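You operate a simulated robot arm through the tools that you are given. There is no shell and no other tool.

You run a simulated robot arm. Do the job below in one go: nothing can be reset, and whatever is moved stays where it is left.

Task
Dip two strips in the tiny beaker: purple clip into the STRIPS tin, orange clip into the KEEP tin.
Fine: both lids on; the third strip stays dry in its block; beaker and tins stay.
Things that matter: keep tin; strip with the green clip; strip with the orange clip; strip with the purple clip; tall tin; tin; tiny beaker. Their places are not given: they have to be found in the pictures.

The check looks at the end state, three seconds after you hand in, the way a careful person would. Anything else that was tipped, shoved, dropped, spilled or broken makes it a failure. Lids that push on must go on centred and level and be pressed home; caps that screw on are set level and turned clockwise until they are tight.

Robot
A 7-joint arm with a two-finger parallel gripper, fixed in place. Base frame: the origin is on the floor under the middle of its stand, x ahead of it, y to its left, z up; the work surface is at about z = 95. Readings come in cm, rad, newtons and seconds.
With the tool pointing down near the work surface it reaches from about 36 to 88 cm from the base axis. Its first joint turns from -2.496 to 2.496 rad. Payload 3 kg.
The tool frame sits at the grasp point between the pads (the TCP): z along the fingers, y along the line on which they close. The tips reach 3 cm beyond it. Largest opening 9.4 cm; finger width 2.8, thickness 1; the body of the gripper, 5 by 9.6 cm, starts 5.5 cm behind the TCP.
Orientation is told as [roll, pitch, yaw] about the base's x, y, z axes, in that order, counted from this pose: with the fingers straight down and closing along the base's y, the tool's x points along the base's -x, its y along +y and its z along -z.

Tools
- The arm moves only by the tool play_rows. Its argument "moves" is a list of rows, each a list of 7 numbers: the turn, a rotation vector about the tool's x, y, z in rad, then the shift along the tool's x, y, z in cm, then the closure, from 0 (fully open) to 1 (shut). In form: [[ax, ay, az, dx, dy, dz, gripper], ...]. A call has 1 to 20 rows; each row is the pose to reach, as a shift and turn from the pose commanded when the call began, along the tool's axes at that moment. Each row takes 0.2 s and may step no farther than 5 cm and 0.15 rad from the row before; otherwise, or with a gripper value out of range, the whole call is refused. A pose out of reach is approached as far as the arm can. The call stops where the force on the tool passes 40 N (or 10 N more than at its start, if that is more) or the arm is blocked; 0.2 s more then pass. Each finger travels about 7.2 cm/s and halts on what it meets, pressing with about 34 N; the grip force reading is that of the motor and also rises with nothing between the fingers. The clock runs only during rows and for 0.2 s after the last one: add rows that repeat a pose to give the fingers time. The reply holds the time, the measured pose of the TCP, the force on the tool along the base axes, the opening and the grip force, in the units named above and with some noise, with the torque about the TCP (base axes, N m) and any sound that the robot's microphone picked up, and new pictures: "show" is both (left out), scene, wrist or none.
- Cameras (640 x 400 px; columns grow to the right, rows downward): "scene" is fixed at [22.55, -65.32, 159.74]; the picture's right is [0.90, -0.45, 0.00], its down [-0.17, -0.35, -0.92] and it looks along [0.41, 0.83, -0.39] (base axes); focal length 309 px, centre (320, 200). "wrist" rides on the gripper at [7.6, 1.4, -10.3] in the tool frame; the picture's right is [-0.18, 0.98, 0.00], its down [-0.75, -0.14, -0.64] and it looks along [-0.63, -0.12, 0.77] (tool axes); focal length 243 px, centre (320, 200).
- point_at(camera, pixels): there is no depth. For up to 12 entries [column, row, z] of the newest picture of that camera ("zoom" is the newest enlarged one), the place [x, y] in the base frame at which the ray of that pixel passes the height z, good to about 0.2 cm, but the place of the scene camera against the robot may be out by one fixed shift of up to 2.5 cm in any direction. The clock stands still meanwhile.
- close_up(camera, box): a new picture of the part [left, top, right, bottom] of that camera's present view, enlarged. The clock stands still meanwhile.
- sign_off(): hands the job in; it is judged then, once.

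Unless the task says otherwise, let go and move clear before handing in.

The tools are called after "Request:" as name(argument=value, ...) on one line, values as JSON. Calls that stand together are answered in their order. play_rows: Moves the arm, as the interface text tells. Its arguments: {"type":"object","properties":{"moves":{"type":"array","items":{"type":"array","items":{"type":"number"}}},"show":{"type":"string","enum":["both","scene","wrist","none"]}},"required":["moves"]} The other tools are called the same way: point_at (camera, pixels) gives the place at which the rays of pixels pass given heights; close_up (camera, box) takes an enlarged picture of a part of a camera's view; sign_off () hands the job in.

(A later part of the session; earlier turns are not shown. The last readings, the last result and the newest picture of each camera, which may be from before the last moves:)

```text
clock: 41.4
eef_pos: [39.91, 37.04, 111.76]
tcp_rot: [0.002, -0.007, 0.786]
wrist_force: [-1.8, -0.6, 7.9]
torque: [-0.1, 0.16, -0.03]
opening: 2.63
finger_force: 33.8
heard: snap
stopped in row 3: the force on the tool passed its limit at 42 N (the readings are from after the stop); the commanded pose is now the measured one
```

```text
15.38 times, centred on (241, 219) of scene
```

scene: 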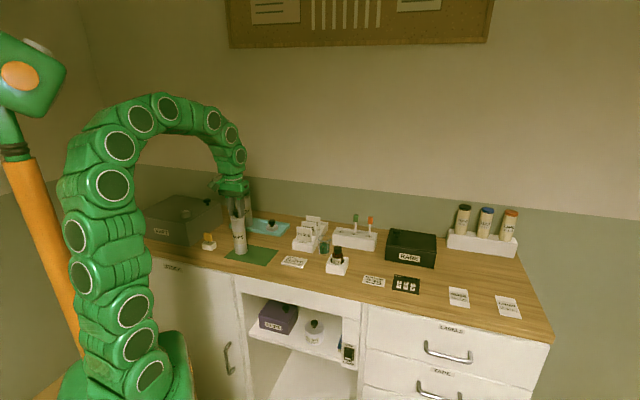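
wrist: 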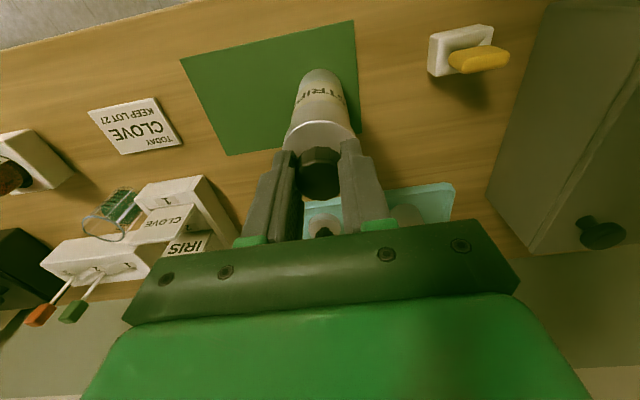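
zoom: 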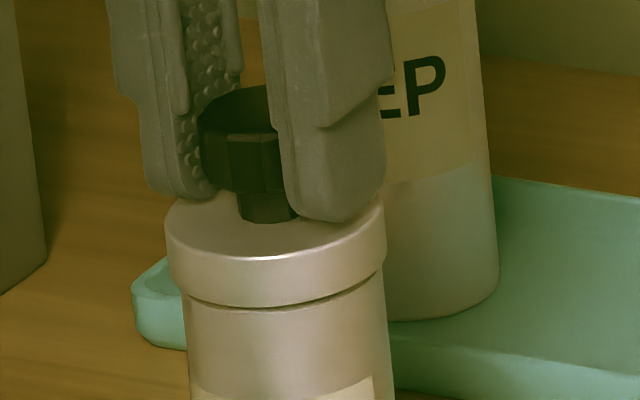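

I heard a "snap" as the force peaked at 42 N, so the lid has clicked home. I'll release gently, rise straight up, and check that it's level.

Request:
play_rows(moves=[[0, 0, 0, 0, 0, 0, 0.9], [0, 0, 0, 0, 0, 0, 0.6], [0, 0, 0, 0, 0, 0, 0.4], [0, 0, 0, 0, 0, 0, 0.4], [0, 0, 0, 0, 0, -1.0, 0.4], [0, 0, 0, 0, 0, -3.0, 0.4], [0, 0, 0, 0, 0, -5.0, 0.4], [0, 0, 0, 0, 0, -5.0, 0.4]], show="both")

Request:
close_up(camera="scene", box=[222, 202, 262, 262])

Request:
close_up(camera="scene", box=[226, 206, 256, 232])

Request:
close_up(camera="wrist", box=[260, 50, 400, 170])

```text
clock: 43.2
eef_pos: [39.76, 36.98, 116.89]
tcp_rot: [0.001, -0.004, 0.787]
wrist_force: [0.4, 0.6, 0.8]
torque: [-0.02, 0.0, 0.0]
opening: 5.64
finger_force: 0.1
```

scene: 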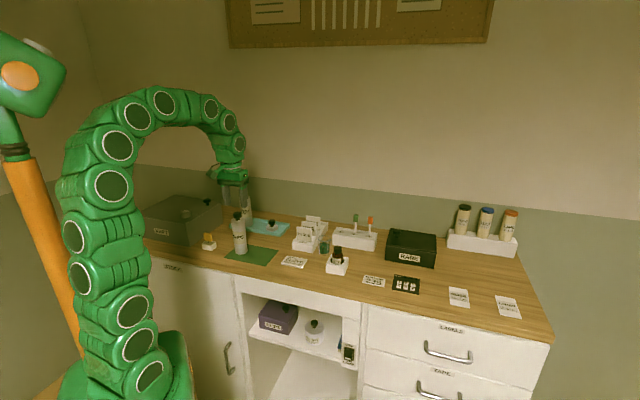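
wrist: 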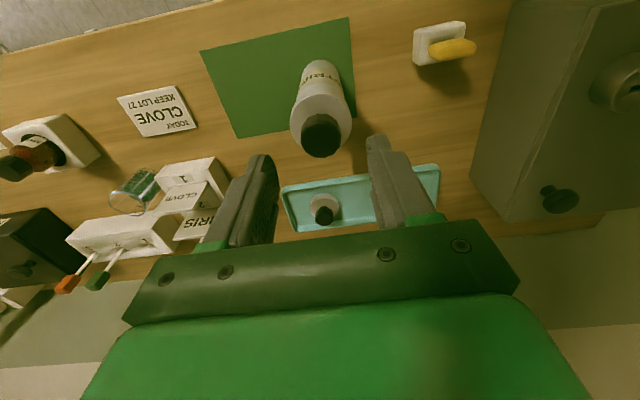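

```text
6.67 times, centred on (242, 232) of scene
```

zoom: 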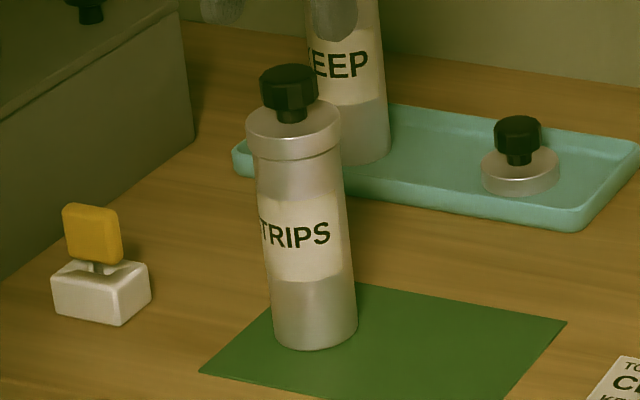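

```text
15.38 times, centred on (241, 219) of scene
```

zoom: 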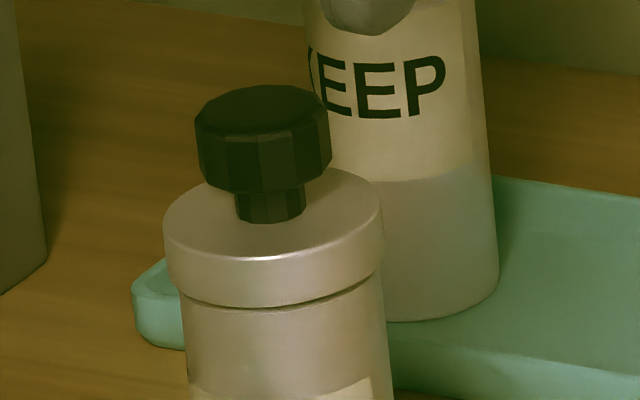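

```text
3.33 times, centred on (330, 110) of wrist
```

zoom: 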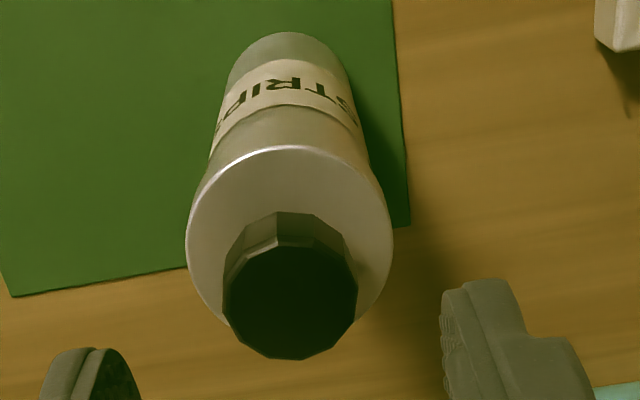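

The lid is on and looks level. I'll look closely at the seam between the lid's edge and the step to judge whether it's fully home.

Request:
close_up(camera="scene", box=[232, 212, 250, 228])

Request:
close_up(camera="wrist", box=[285, 70, 355, 120])

```text
16.00 times, centred on (241, 220) of scene
```

zoom: 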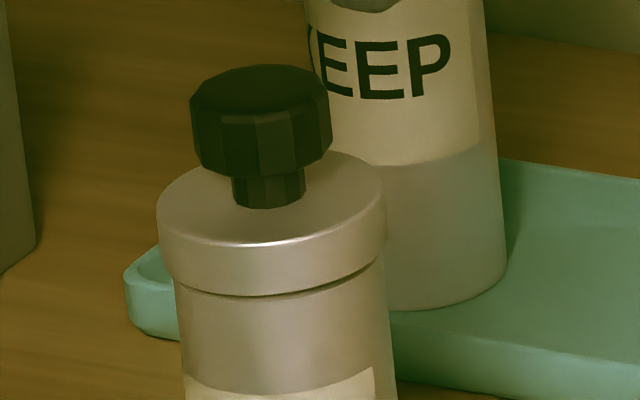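

```text
8.00 times, centred on (320, 95) of wrist
```

zoom: 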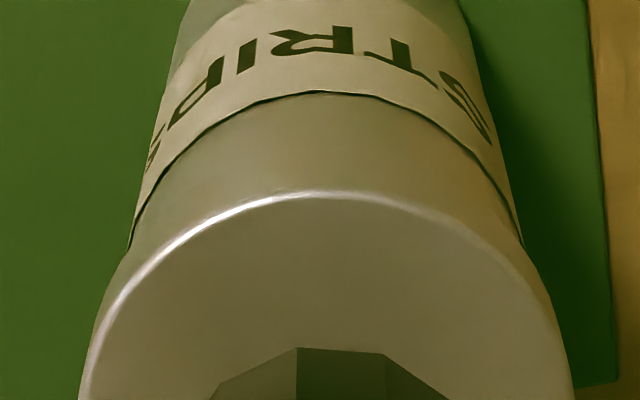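

The seam looks flush. As a check that it's fully home, I'll press straight down on the knob's top with closed fingers; the knob is centred under the TCP at (321,139).

Request:
play_rows(moves=[[0, 0, 0, 0, 0, 0, 0.7], [0, 0, 0, 0, 0, 0, 1], [0, 0, 0, 0, 0, 0, 1], [0, 0, 0, 0, 0, 0, 1], [0, 0, 0, 0, 0, 1.0, 1], [0, 0, 0, 0, 0, 1.8, 1], [0, 0, 0, 0, 0, 2.2, 1], [0, 0, 0, 0, 0, 2.5, 1], [0, 0, 0, 0, 0, 2.7, 1], [0, 0, 0, 0, 0, 2.85, 1], [0, 0, 0, 0, 0, 3.0, 1], [0, 0, 0, 0, 0, 3.1, 1], [0, 0, 0, 0, 0, 3.2, 1], [0, 0, 0, 0, 0, 3.3, 1], [0, 0, 0, 0, 0, 3.4, 1], [0, 0, 0, 0, 0, 3.5, 1]], show="wrist")

Request:
close_up(camera="scene", box=[226, 206, 256, 232])

```text
clock: 45.5
eef_pos: [39.79, 36.92, 114.25]
tcp_rot: [0.0, -0.009, 0.788]
wrist_force: [-1.3, -1.7, 20.9]
torque: [-0.15, 0.14, 0.01]
opening: 0.01
finger_force: 33.0
stopped in row 11: the force on the tool passed its limit at 46 N (the readings are from after the stop); the commanded pose is now the measured one
```

wrist: 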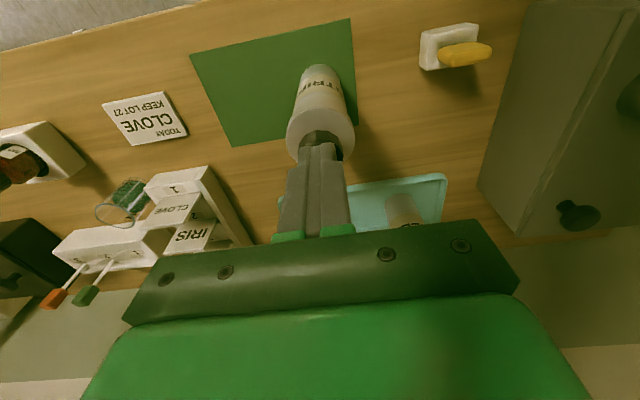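

```text
15.38 times, centred on (241, 219) of scene
```

zoom: 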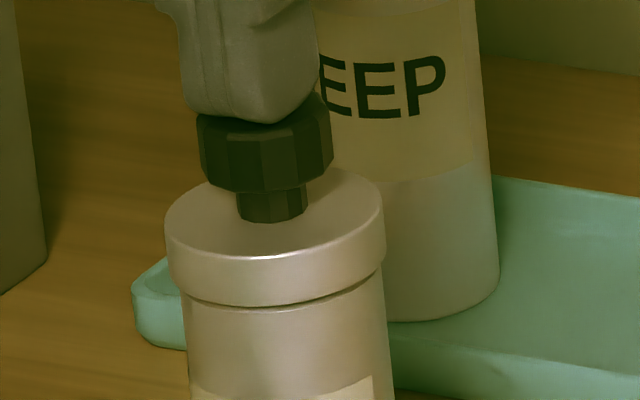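

The push reached 46 N with no movement and no new sound, so the STRIPS lid is fully home. I'll rise clear, correct the tiny tilt, and go back toward the strip block for the orange clip.

Request:
play_rows(moves=[[-0.0064, 0.0064, 0.003, 0, 0, -1.0, 1], [-0.0064, 0.0064, 0.003, 0, 0, -3.0, 0.8], [-0.0064, 0.0064, 0.003, 0, 0, -6.0, 0.55], [-0.0064, 0.0064, 0.003, 0, 0, -9.0, 0.55], [-0.0064, 0.0064, 0.003, -1.5, -3.5, -9.0, 0.55], [-0.0064, 0.0064, 0.003, -3.0, -7.5, -9.0, 0.55], [-0.0064, 0.0064, 0.003, -5.0, -11.5, -9.0, 0.55], [-0.0064, 0.0064, 0.003, -7.0, -15.5, -9.0, 0.55], [-0.0064, 0.0064, 0.003, -9.0, -19.5, -9.0, 0.55], [-0.0064, 0.0064, 0.003, -11.0, -23.5, -9.0, 0.55], [-0.0064, 0.0064, 0.003, -11.0, -23.5, -9.0, 0.55]], show="both")

```text
clock: 47.9
eef_pos: [64.31, 27.95, 123.57]
tcp_rot: [0.006, -0.001, 0.784]
wrist_force: [-0.3, -0.1, 0.3]
torque: [-0.04, 0.0, 0.03]
opening: 4.25
finger_force: 0.1
```

scene: 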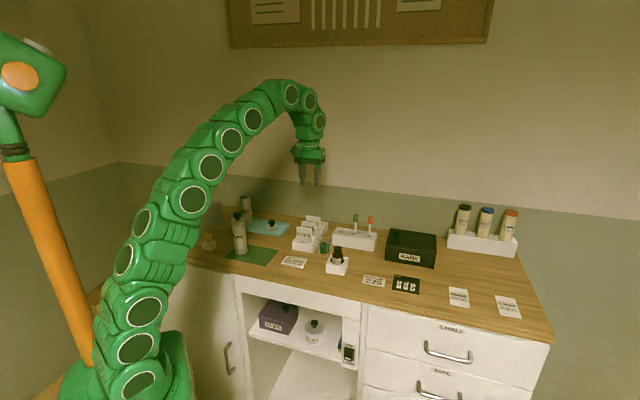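
wrist: 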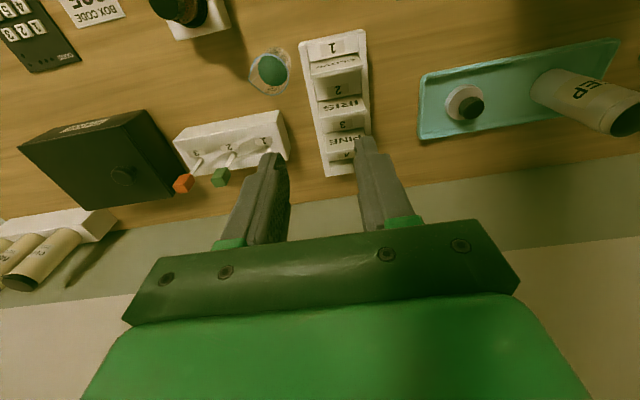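

The view now shows orange at (183,183), green at (220,177), and the RARE box right beside them. I'll zoom and measure the box edges against the orange clip for finger clearance.

Request:
close_up(camera="wrist", box=[100, 95, 300, 215])

Request:
point_at(camera="wrist", pixels=[[149, 109, 103], [149, 109, 101], [188, 184, 103], [188, 184, 101], [197, 163, 99.6], [183, 186, 107], [183, 186, 106.5], [160, 121, 95], [124, 176, 103]])

Request:
close_up(camera="scene", box=[340, 205, 450, 275])

```text
3.20 times, centred on (200, 155) of wrist
```

zoom: 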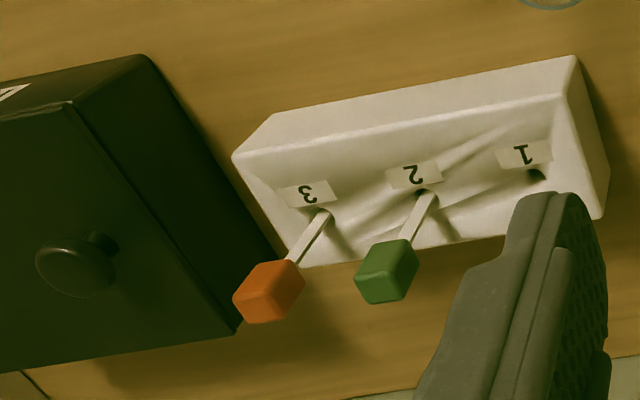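

```text
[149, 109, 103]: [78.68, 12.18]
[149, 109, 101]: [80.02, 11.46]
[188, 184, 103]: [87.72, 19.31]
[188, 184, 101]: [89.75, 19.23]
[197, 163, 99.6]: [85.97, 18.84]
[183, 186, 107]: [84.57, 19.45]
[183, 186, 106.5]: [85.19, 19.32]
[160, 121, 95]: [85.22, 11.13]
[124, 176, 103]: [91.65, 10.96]
```

```text
5.71 times, centred on (395, 240) of scene
```

zoom: 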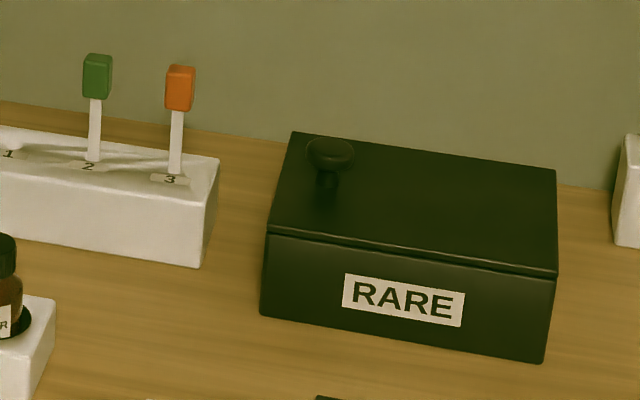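

Request:
point_at(camera="wrist", pixels=[[122.5, 124.7, 101], [173.4, 195.6, 101], [186.9, 173, 95], [146, 109.7, 95], [122.5, 124.7, 101.5], [173.4, 195.6, 101.5], [201, 159.5, 99.6], [184, 191.5, 107.0]])

```text
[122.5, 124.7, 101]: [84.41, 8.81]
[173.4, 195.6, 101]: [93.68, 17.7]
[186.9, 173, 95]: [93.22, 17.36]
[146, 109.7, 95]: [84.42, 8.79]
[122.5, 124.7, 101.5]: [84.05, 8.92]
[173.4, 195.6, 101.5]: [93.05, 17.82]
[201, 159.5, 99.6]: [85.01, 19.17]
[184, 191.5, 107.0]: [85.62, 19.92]
```

The RARE box side is about 7 cm from the orange strip and its top is z≈101, so clearance is fine. Orange's slot is at (85.0,19.2), r≈87. I'll approach with the fingers tilted outward about the closing axis by 0.35 rad to extend the reach.

Request:
play_rows(moves=[[0.006, -0.07, 0, -1.24, -2.92, 0.5, 0.55], [0.006, -0.14, 0, -2.48, -5.84, 1.5, 0.55], [0.006, -0.21, 0, -3.72, -8.76, 3.5, 0.55], [0.006, -0.28, 0, -4.96, -11.68, 5.5, 0.55], [0.006, -0.35, 0, -6.19, -14.6, 7.6, 0.55], [0.006, -0.35, 0, -6.19, -14.6, 7.6, 0.55]], show="both")

```text
clock: 49.3
eef_pos: [78.56, 22.17, 115.5]
tcp_rot: [0.001, -0.353, 0.785]
wrist_force: [-0.3, 0.2, 0.7]
torque: [0.02, -0.01, 0.02]
opening: 4.24
finger_force: 0.0
```

scene: 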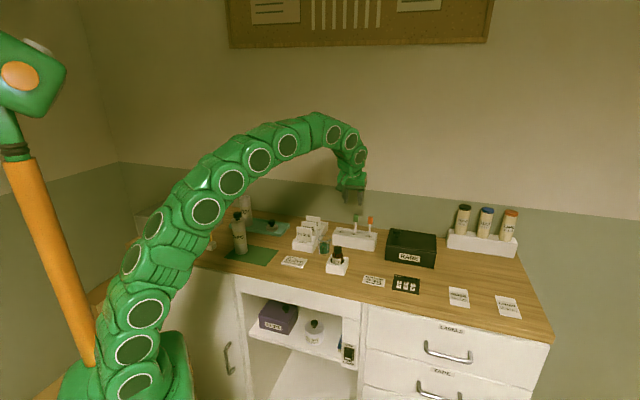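
wrist: 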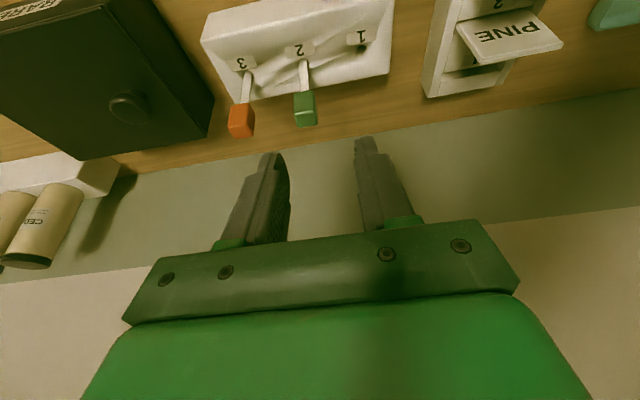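

The tilt is at -0.353 and tracking well. Next I'll go to a hover above the orange clip at TCP (84.7,18.9,112.5).

Request:
play_rows(moves=[[0, 0, 0, -0.22, -1.66, 0.88, 0.55], [0, 0, 0, -0.44, -3.33, 1.76, 0.55], [0, 0, 0, -0.66, -4.99, 2.63, 0.55], [0, 0, 0, -0.877, -6.65, 3.51, 0.55], [0, 0, 0, -0.877, -6.65, 3.51, 0.55]], show="both")

Request:
close_up(camera="wrist", box=[230, 40, 410, 170])

Request:
close_up(camera="scene", box=[330, 180, 426, 260])

```text
clock: 50.5
eef_pos: [84.87, 18.98, 112.53]
tcp_rot: [0.0, -0.353, 0.783]
wrist_force: [-0.3, -0.3, 0.4]
torque: [0.0, -0.03, 0.0]
opening: 4.21
finger_force: 0.0
```

scene: 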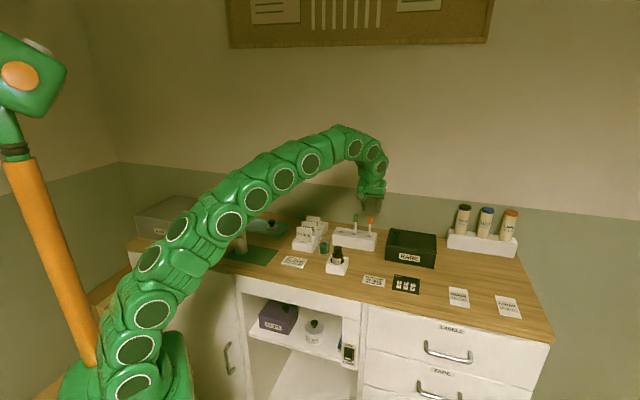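
wrist: 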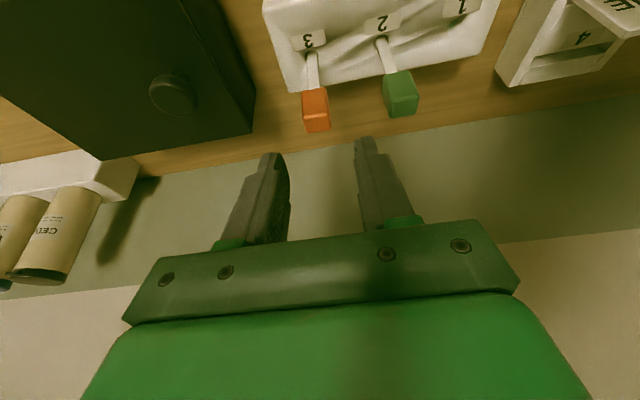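

```text
3.08 times, centred on (320, 105) of wrist
```

zoom: 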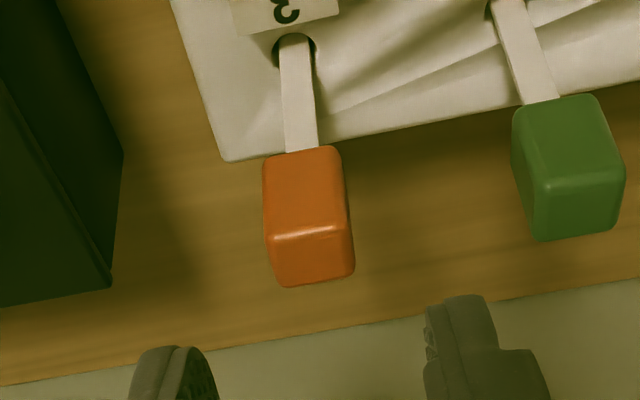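

```text
5.00 times, centred on (378, 220) of scene
```

zoom: 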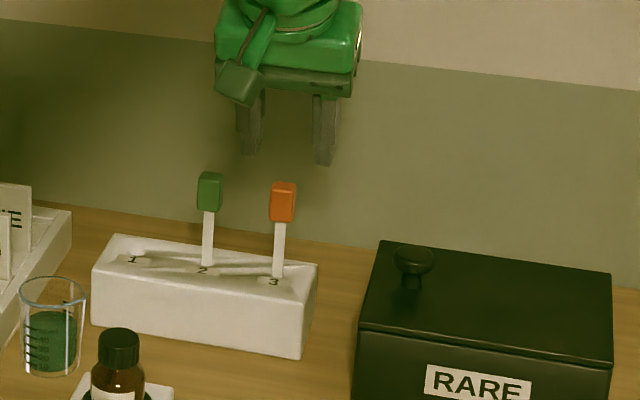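

The hover was reached with no warning. I'll refine the orange clip's position from this view.

Request:
point_at(camera="wrist", pixels=[[312.5, 55, 99.6], [317.7, 123.5, 107], [317.7, 123.5, 106.7], [315, 101, 104.2], [320, 187, 112.5], [320, 158, 109.7]])

```text
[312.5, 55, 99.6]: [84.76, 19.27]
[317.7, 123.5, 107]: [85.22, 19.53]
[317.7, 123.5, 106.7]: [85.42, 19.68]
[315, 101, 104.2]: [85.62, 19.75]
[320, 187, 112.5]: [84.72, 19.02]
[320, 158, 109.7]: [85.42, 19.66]
```

The clip centre is about (85.05,19.4). I'll descend vertically 5.7 cm in the tilted frame, straddling the clip, and check before closing.

Request:
play_rows(moves=[[0, 0, 0, 0.31, 0.07, 0.9, 0.55], [0, 0, 0, 0.65, 0.07, 1.85, 0.55], [0, 0, 0, 0.99, 0.07, 2.8, 0.55], [0, 0, 0, 1.33, 0.07, 3.8, 0.55], [0, 0, 0, 1.65, 0.07, 4.7, 0.55], [0, 0, 0, 1.89, 0.07, 5.37, 0.55], [0, 0, 0, 1.89, 0.07, 5.37, 0.55]], show="both")

Request:
close_up(camera="wrist", box=[230, 70, 410, 200])

Request:
close_up(camera="scene", box=[330, 190, 410, 260])

```text
clock: 52.1
eef_pos: [84.94, 18.97, 106.87]
tcp_rot: [0.002, -0.353, 0.781]
wrist_force: [0.7, 0.2, -0.4]
torque: [0.01, -0.01, 0.01]
opening: 4.22
finger_force: 0.0
```

scene: 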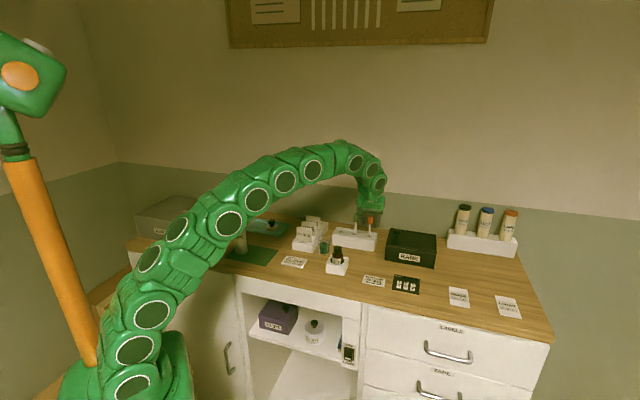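
wrist: 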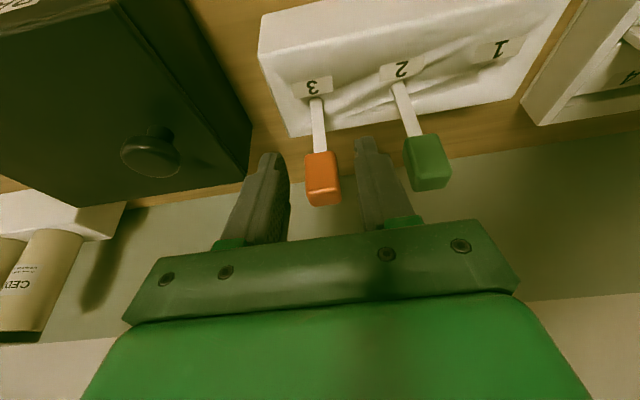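

```text
3.08 times, centred on (320, 135) of wrist
```

zoom: 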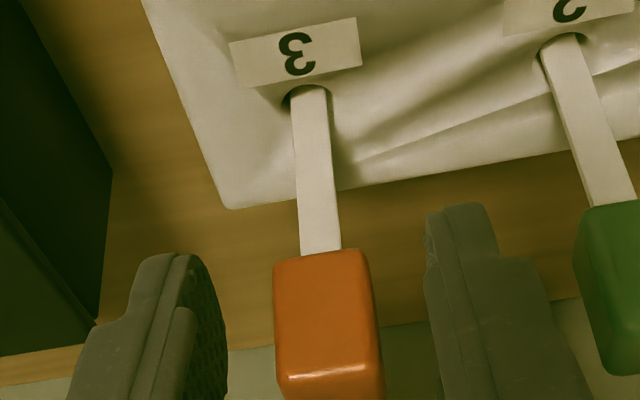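

```text
5.71 times, centred on (370, 225) of scene
```

zoom: 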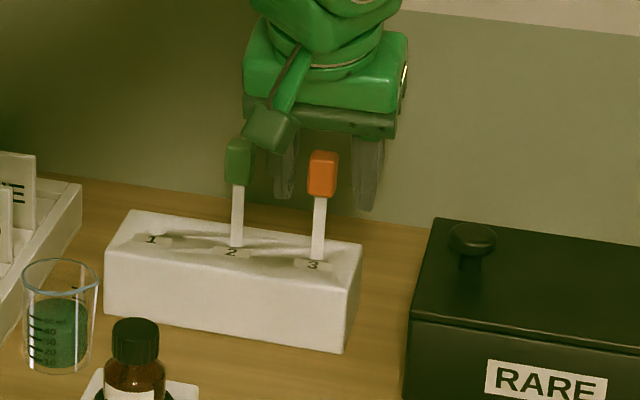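

The clip is centred between the fingers (275–378, with finger inner edges at 225 and 427). I'll close.

Request:
play_rows(moves=[[0, 0, 0, 0, 0, 0, 0.65], [0, 0, 0, 0, 0, 0, 0.75], [0, 0, 0, 0, 0, 0, 0.85], [0, 0, 0, 0, 0, 0, 1.0], [0, 0, 0, 0, 0, 0, 1.0], [0, 0, 0, 0, 0, 0, 1.0]], show="wrist")

Request:
close_up(camera="wrist", box=[230, 70, 410, 200])

```text
clock: 53.5
eef_pos: [84.99, 18.98, 106.98]
tcp_rot: [0.0, -0.352, 0.783]
wrist_force: [0.5, -0.4, -0.6]
torque: [0.01, 0.01, 0.01]
opening: 1.94
finger_force: 33.7
```

wrist: 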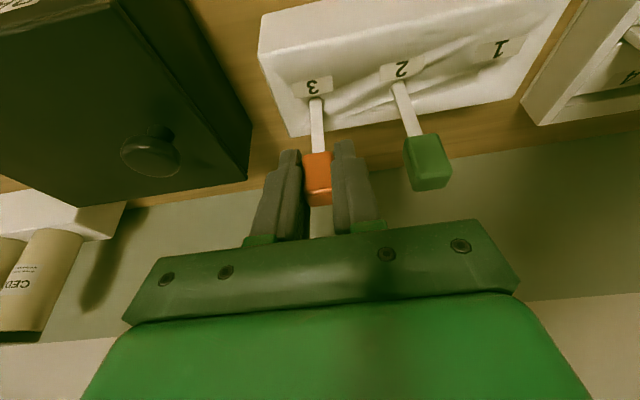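

```text
3.08 times, centred on (320, 135) of wrist
```

zoom: 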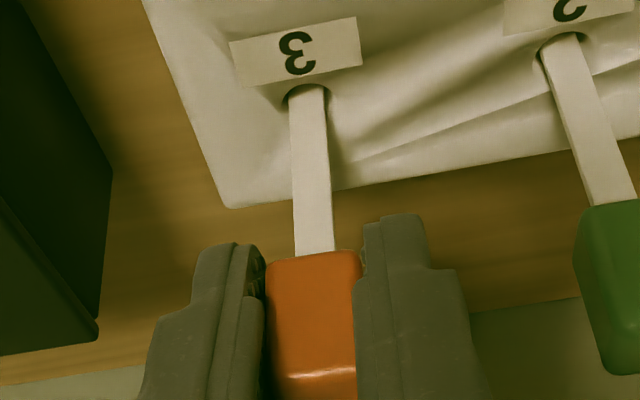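

The grip is firm at opening 1.94, 34 N. I'll lift vertically 5.4 cm, using tool-frame components along base z.

Request:
play_rows(moves=[[0, 0, 0, -0.207, 0, -0.563, 1], [0, 0, 0, -0.414, 0, -1.126, 1], [0, 0, 0, -0.622, 0, -1.689, 1], [0, 0, 0, -0.829, 0, -2.252, 1], [0, 0, 0, -1.036, 0, -2.816, 1], [0, 0, 0, -1.243, 0, -3.379, 1], [0, 0, 0, -1.45, 0, -3.942, 1], [0, 0, 0, -1.658, 0, -4.505, 1], [0, 0, 0, -1.865, 0, -5.068, 1], [0, 0, 0, -1.865, 0, -5.068, 1]], show="both")

Request:
close_up(camera="wrist", box=[230, 40, 410, 170])

Request:
close_up(camera="scene", box=[330, 180, 426, 260])

```text
clock: 55.7
eef_pos: [84.9, 18.9, 112.19]
tcp_rot: [0.0, -0.353, 0.782]
wrist_force: [0.1, 0.4, 0.0]
torque: [0.02, -0.02, -0.01]
opening: 1.94
finger_force: 33.9
```

scene: 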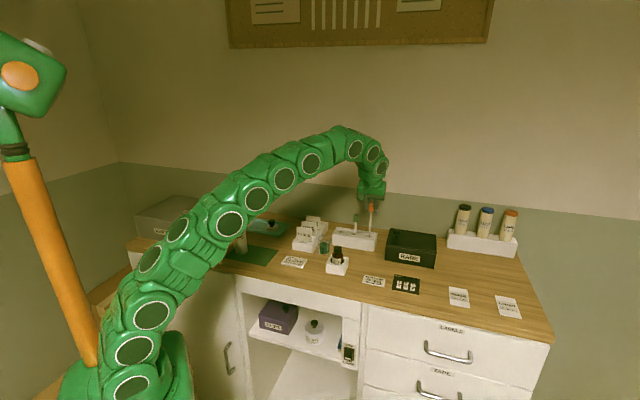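
wrist: 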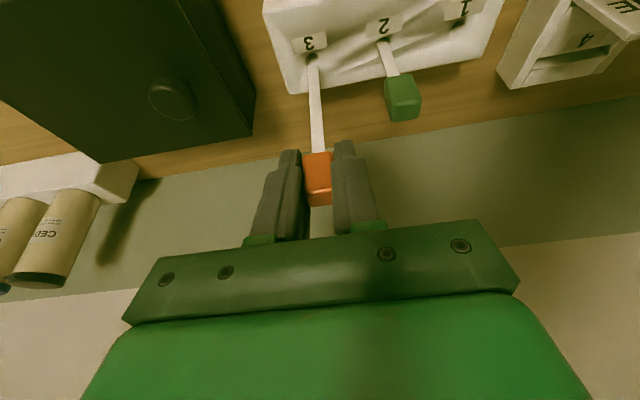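

```text
3.08 times, centred on (320, 105) of wrist
```

zoom: 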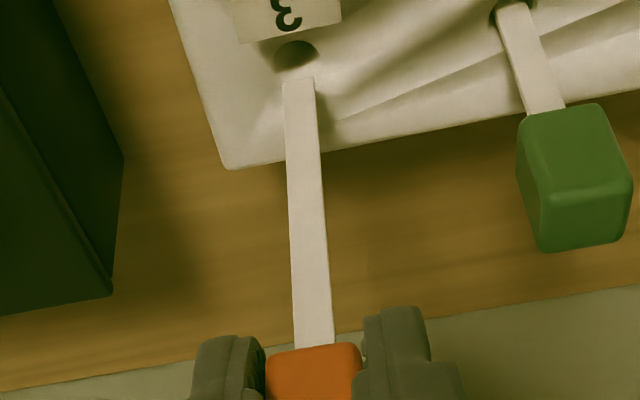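

```text
5.00 times, centred on (378, 220) of scene
```

zoom: 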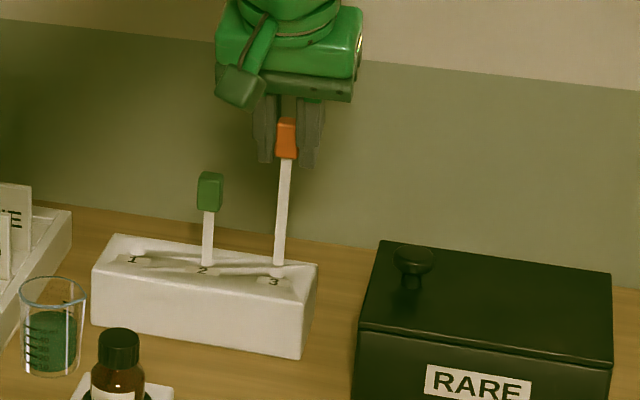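

The strip is out, with its tip at (313,66) just above the slot. I'll find the tip position relative to the TCP.

Request:
point_at(camera="wrist", pixels=[[313.2, 66.2, 99.6], [313.2, 66.2, 100.2], [313.2, 66.2, 101], [318, 153, 109], [318, 153, 109.5]])

```text
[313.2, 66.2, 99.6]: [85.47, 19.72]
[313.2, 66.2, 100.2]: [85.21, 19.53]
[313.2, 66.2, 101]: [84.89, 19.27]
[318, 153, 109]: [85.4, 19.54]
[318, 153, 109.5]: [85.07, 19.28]
```

The tip is at z≈100.3, about 11.85 cm below the TCP, and the strip hangs vertical at roughly TCP+(0.3,0.4). I'll back out diagonally away from the green clip while rising, then travel over the beaker.

Request:
play_rows(moves=[[0, 0, 0, 1.075, -0.006, -1.994, 1], [0, 0, 0, 2.15, -0.01, -3.99, 1], [0, 0, 0, 3.585, -0.02, -6.645, 1], [0, 0, 0, 4.52, 3.795, -7.416, 1], [0, 0, 0, 5.456, 7.61, -8.187, 1], [0, 0, 0, 6.53, 11.42, -8.58, 1], [0, 0, 0, 7.67, 15.24, -9.0, 1], [0, 0, 0, 7.67, 15.24, -9.0, 1]], show="both")

Request:
close_up(camera="wrist", box=[230, 20, 410, 170])

Request:
close_up(camera="scene", box=[280, 180, 390, 265])

```text
clock: 57.5
eef_pos: [66.6, 22.61, 117.82]
tcp_rot: [0.003, -0.353, 0.78]
wrist_force: [-0.6, 0.0, 0.0]
torque: [0.0, -0.03, 0.02]
opening: 1.91
finger_force: 33.3
```

scene: 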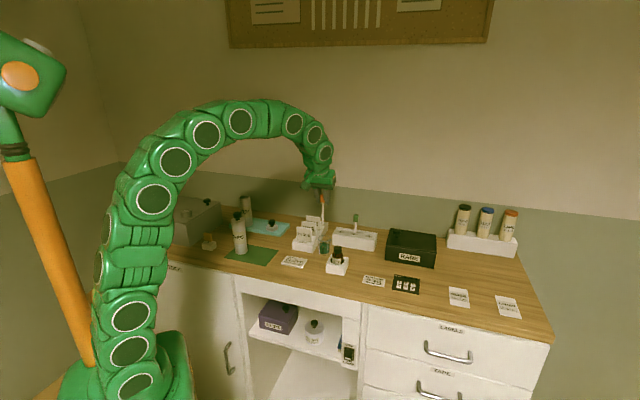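
wrist: 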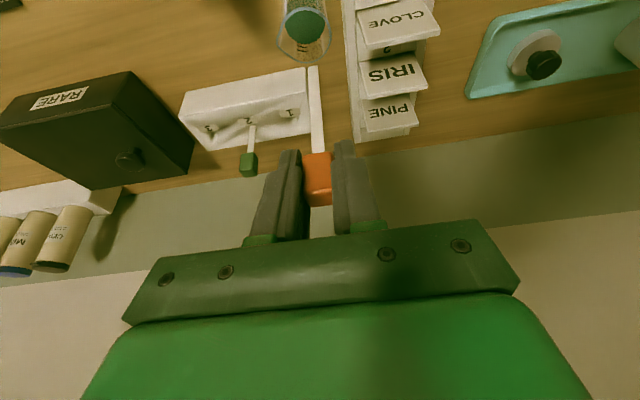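

```text
2.67 times, centred on (320, 95) of wrist
```

zoom: 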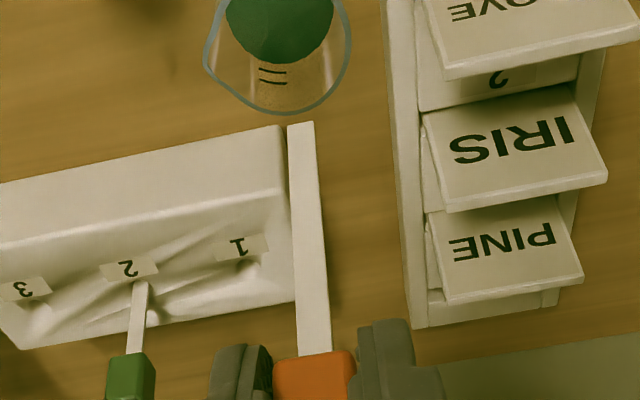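

```text
4.71 times, centred on (335, 222) of scene
```

zoom: 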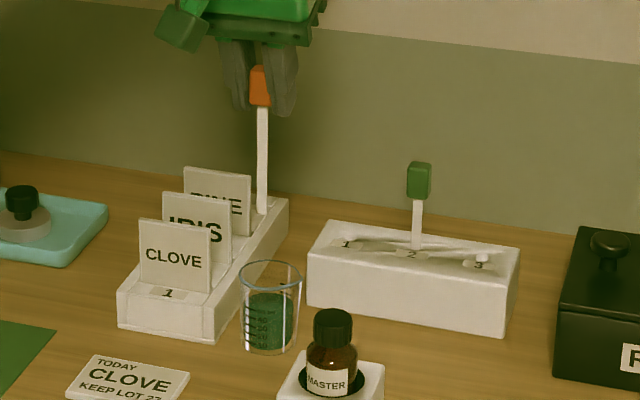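

I'll check the strip tip and beaker positions from this view before lowering.

Request:
point_at(camera="wrist", pixels=[[313.3, 65.8, 105.5], [313.3, 65.8, 106], [313.3, 65.8, 106.5], [304, 28, 101.2], [277, 37, 101.2], [331, 30, 101.2], [304, 62, 101.2], [304.5, 24, 98.5]])

Request:
close_up(camera="wrist", box=[250, 0, 370, 80])

```text
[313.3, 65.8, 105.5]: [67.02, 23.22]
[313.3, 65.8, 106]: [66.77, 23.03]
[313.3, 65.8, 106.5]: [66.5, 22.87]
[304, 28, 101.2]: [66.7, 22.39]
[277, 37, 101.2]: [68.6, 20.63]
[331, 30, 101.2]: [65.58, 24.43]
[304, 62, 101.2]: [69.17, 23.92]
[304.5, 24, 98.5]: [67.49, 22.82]
```

```text
5.00 times, centred on (310, 40) of wrist
```

zoom: 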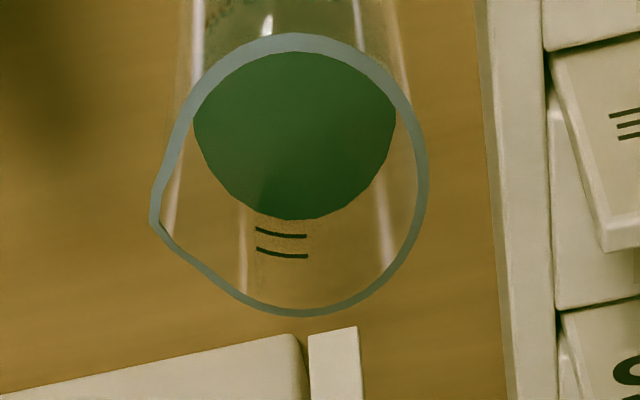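

The strip tip is at (66.77,23.03) and the beaker centre at (67.15,22.85). I'll shift by (0.38,-0.18) and lower vertically so the tip reaches about 96.5.

Request:
play_rows(moves=[[0, 0, 0, -0.134, -0.395, 0.049, 1], [0, 0, 0, 0.28, -0.395, 1.175, 1], [0, 0, 0, 0.694, -0.395, 2.301, 1], [0, 0, 0, 1.108, -0.395, 3.428, 1], [0, 0, 0, 1.522, -0.395, 4.554, 1], [0, 0, 0, 1.936, -0.395, 5.68, 1], [0, 0, 0, 2.35, -0.395, 6.806, 1], [0, 0, 0, 2.695, -0.395, 7.745, 1], [0, 0, 0, 2.971, -0.395, 8.496, 1], [0, 0, 0, 3.144, -0.395, 8.965, 1], [0, 0, 0, 3.144, -0.395, 8.965, 1]], show="both")

Request:
close_up(camera="wrist", box=[240, 30, 400, 170])

Request:
close_up(camera="scene", box=[290, 205, 360, 265])

```text
clock: 59.9
eef_pos: [67.19, 22.25, 108.6]
tcp_rot: [0.0, -0.353, 0.784]
wrist_force: [0.0, 0.1, -0.6]
torque: [-0.01, 0.0, -0.02]
opening: 1.96
finger_force: 34.3
```

scene: 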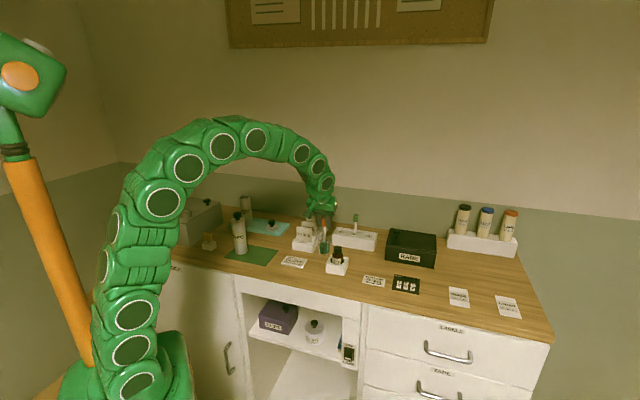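
wrist: 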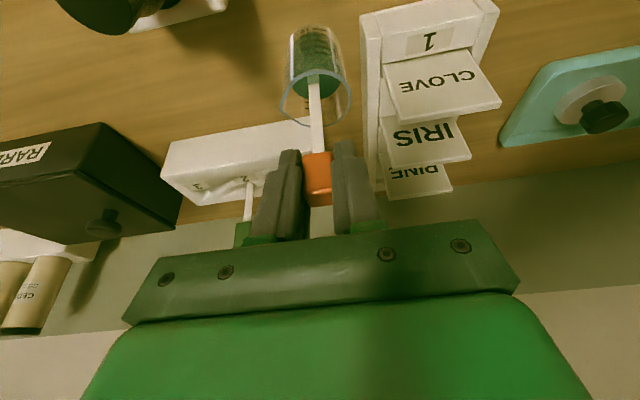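

```text
2.86 times, centred on (320, 100) of wrist
```

zoom: 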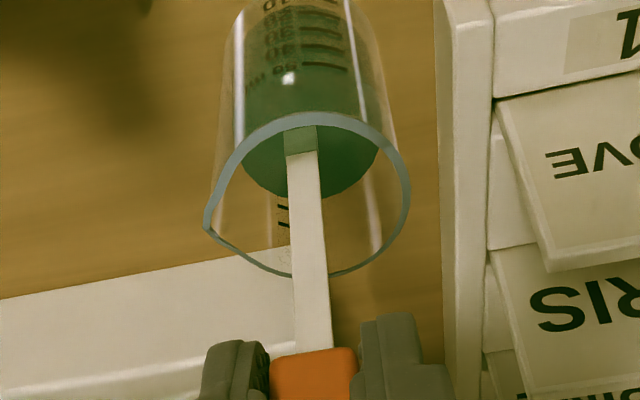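

```text
6.67 times, centred on (325, 235) of scene
```

zoom: 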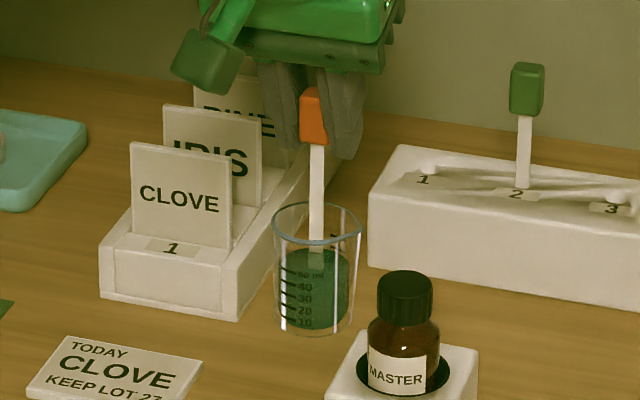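

The tip is in the liquid and no force shows (TCP 108.6, tip ≈96.75). I'll go 0.5 cm deeper, hold, then lift out.

Request:
play_rows(moves=[[0, 0, 0, 0.07, 0, 0.19, 1], [0, 0, 0, 0.14, 0, 0.38, 1], [0, 0, 0, 0.19, 0, 0.52, 1], [0, 0, 0, 0.19, 0, 0.52, 1], [0, 0, 0, 0.19, 0, 0.52, 1], [0, 0, 0, 0.19, 0, 0.52, 1], [0, 0, 0, 0.19, 0, 0.52, 1], [0, 0, 0, -0.05, 0, -0.2, 1], [0, 0, 0, -0.35, 0, -1.0, 1], [0, 0, 0, -0.7, 0, -1.95, 1], [0, 0, 0, -1.05, 0, -2.9, 1], [0, 0, 0, -1.45, 0, -3.95, 1], [0, 0, 0, -1.9, 0, -5.15, 1], [0, 0, 0, -2.35, 0, -6.4, 1], [0, 0, 0, -2.8, 0, -7.65, 1], [0, 0, 0, -3.25, 0, -8.85, 1], [0, 0, 0, -3.25, 0, -8.85, 1]], show="both")

Request:
close_up(camera="scene", box=[290, 190, 370, 260])

```text
clock: 63.5
eef_pos: [67.16, 22.36, 118.05]
tcp_rot: [-0.001, -0.352, 0.78]
wrist_force: [0.4, -0.8, 0.2]
torque: [0.01, 0.01, -0.01]
opening: 1.9
finger_force: 33.4
```

scene: 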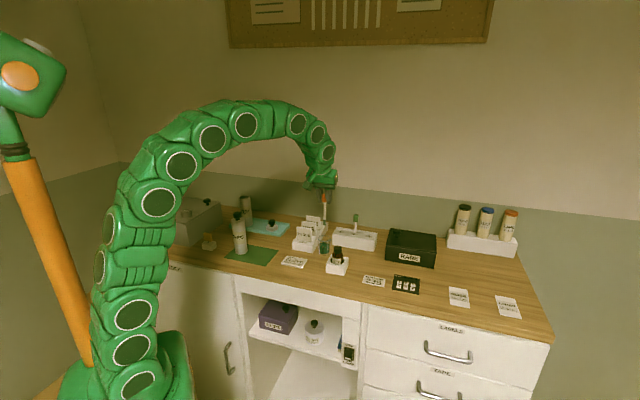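
wrist: 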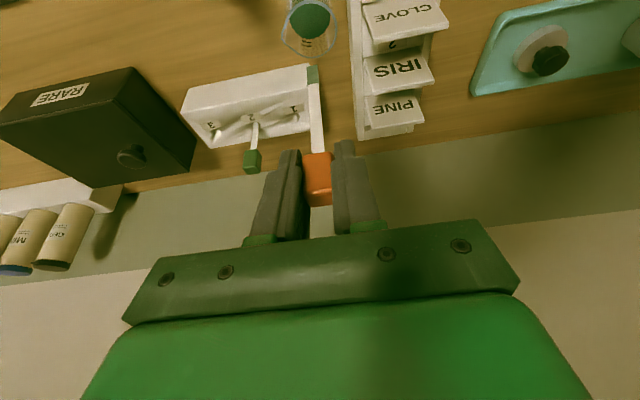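

```text
5.71 times, centred on (330, 225) of scene
```

zoom: 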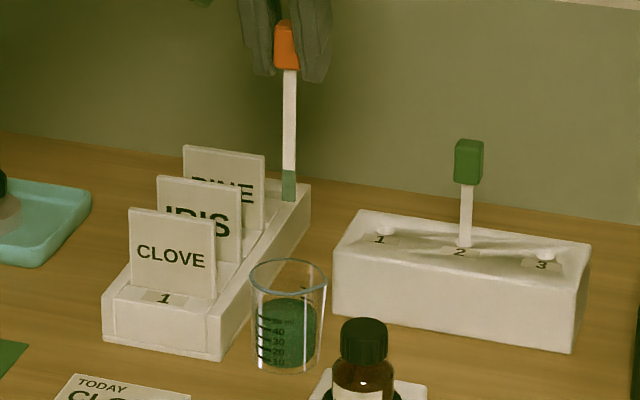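

The orange strip's tip is stained too. I'll raise it and carry it to above the KEEP tin, estimated at (48,57.9) with its rim near 108.6.

Request:
play_rows(moves=[[0, 0, 0, -0.8, 0, -2.1, 1], [0, 0, 0, -1.55, 0, -4.22, 1], [0, 0, 0, -2.58, 3.86, -3.84, 1], [0, 0, 0, -3.61, 7.71, -3.46, 1], [0, 0, 0, -4.64, 11.57, -3.09, 1], [0, 0, 0, -5.67, 15.43, -2.71, 1], [0, 0, 0, -6.7, 19.29, -2.33, 1], [0, 0, 0, -7.73, 23.14, -1.95, 1], [0, 0, 0, -8.76, 27.0, -1.57, 1], [0, 0, 0, -9.79, 30.86, -1.19, 1], [0, 0, 0, -10.82, 34.71, -0.81, 1], [0, 0, 0, -11.4, 36.8, -0.6, 1], [0, 0, 0, -11.4, 36.8, -0.6, 1]], show="both")

Request:
close_up(camera="wrist", box=[240, 0, 420, 150])

Request:
close_up(camera="scene", box=[200, 150, 310, 260])

```text
clock: 66.3
eef_pos: [48.62, 55.92, 122.39]
tcp_rot: [0.001, -0.353, 0.782]
wrist_force: [0.3, 0.8, -1.2]
torque: [0.0, 0.02, 0.02]
opening: 1.91
finger_force: 34.1
```

scene: 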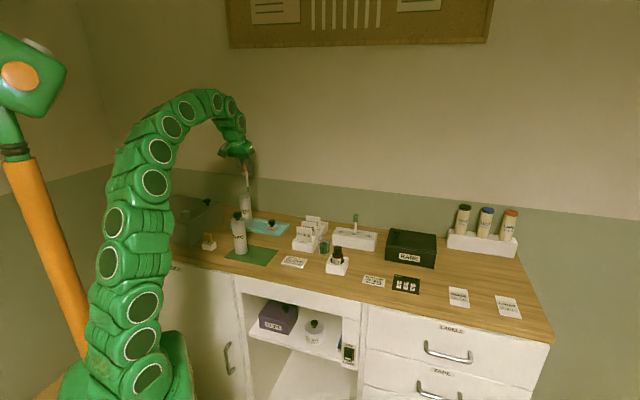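
wrist: 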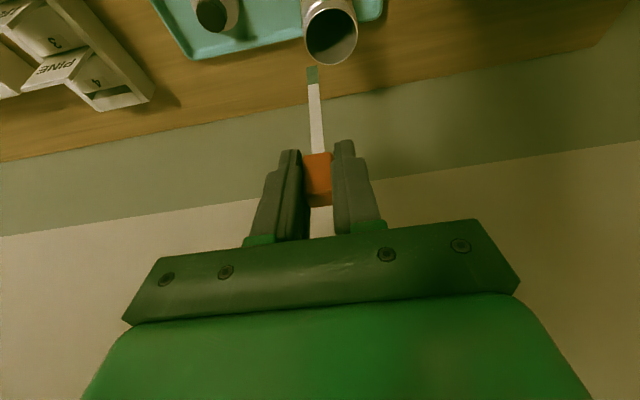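

```text
2.67 times, centred on (330, 75) of wrist
```

zoom: 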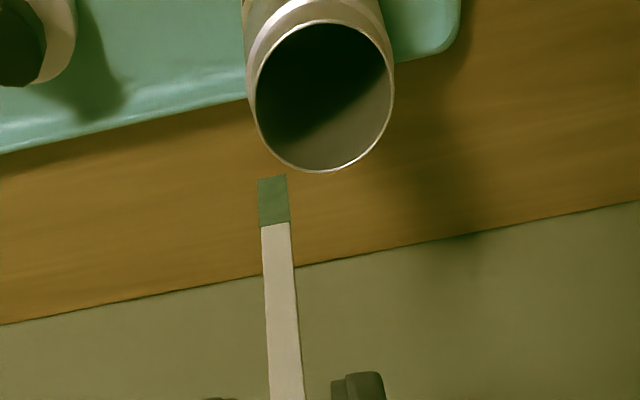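

```text
3.64 times, centred on (255, 205) of scene
```

zoom: 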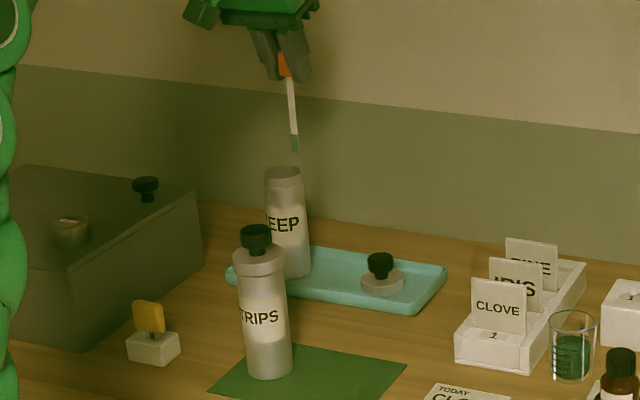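

The KEEP mouth is at (331.7,35.7) and the strip tip at (312,66.8). I'll compute both in the base frame.

Request:
point_at(camera="wrist", pixels=[[331.7, 35.7, 108], [331.7, 35.7, 108.5], [331.7, 35.7, 109], [331.7, 35.7, 107], [312, 66.5, 110], [312, 66.5, 110.5], [312, 66.5, 111], [305.5, 35.7, 108.4], [357.6, 35.7, 108.4], [331.7, 6.7, 108.4], [331.7, 64.4, 108.4]])

```text
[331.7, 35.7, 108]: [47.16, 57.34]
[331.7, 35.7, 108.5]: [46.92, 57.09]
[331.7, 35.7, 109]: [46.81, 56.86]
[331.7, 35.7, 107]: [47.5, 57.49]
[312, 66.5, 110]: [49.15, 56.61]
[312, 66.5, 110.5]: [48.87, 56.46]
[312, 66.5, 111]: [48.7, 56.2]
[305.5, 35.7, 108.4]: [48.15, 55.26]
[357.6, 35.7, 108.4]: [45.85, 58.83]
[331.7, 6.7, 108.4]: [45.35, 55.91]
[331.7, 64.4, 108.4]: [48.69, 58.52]
```

The rim centre is (46.95,57.1) and the tip is (48.85,56.4). I'll shift by (-1.9,+0.7) at this height and re-check.

Request:
play_rows(moves=[[0, 0, 0, 0.4, 0.92, -0.15, 1], [0, 0, 0, 0.8, 1.836, -0.295, 1], [0, 0, 0, 0.8, 1.836, -0.295, 1]], show="wrist")

Request:
close_up(camera="wrist", box=[250, 0, 390, 110])

Request:
close_up(camera="scene", box=[215, 160, 295, 240])

```text
clock: 67.1
eef_pos: [46.76, 56.57, 122.31]
tcp_rot: [0.0, -0.352, 0.783]
wrist_force: [0.7, 0.7, -0.8]
torque: [0.04, 0.0, 0.03]
opening: 1.89
finger_force: 34.0
```

wrist: 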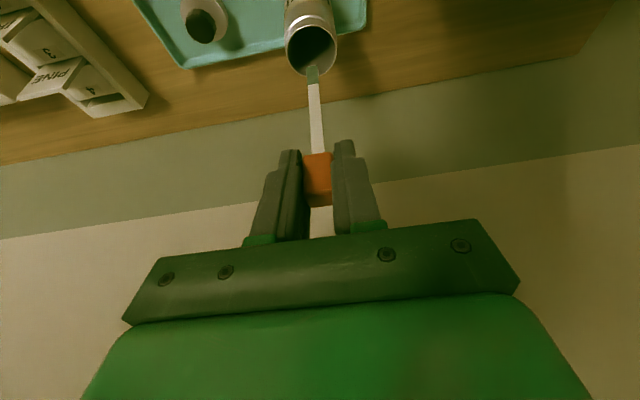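

```text
3.64 times, centred on (320, 55) of wrist
```

zoom: 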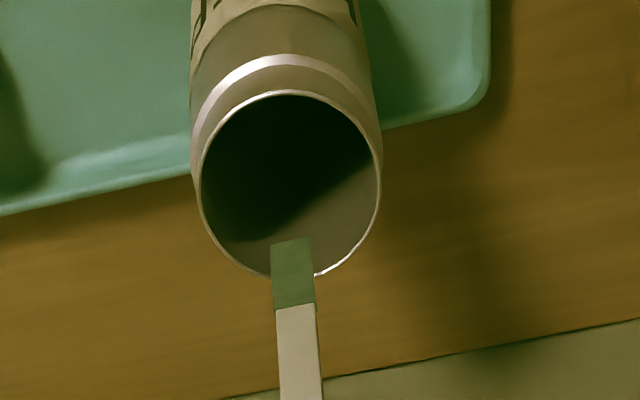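

```text
5.00 times, centred on (255, 200) of scene
```

zoom: 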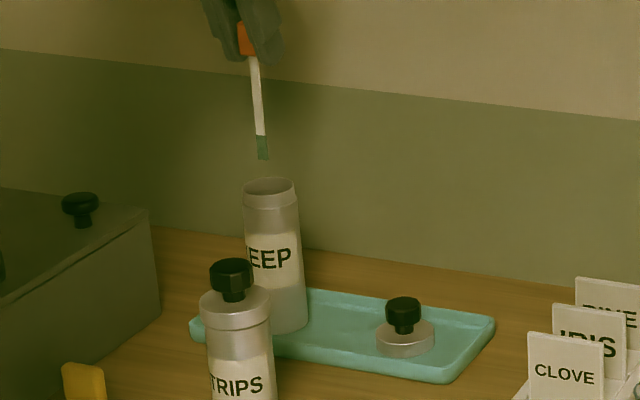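

Request:
point_at(camera="wrist", pixels=[[311.9, 50.7, 108], [311.9, 50.7, 108.4], [311.9, 50.7, 108.8], [311.8, 66.8, 110.0], [311.8, 66.8, 110.4], [311.8, 66.8, 110.8], [287, 50.7, 108.4], [336.7, 50.7, 108.4]])

```text
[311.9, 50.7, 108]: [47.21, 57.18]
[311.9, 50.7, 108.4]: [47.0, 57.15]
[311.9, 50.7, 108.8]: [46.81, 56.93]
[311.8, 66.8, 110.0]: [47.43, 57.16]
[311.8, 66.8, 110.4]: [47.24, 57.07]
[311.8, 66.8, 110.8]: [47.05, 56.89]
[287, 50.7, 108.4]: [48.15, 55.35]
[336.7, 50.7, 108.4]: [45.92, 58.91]
```

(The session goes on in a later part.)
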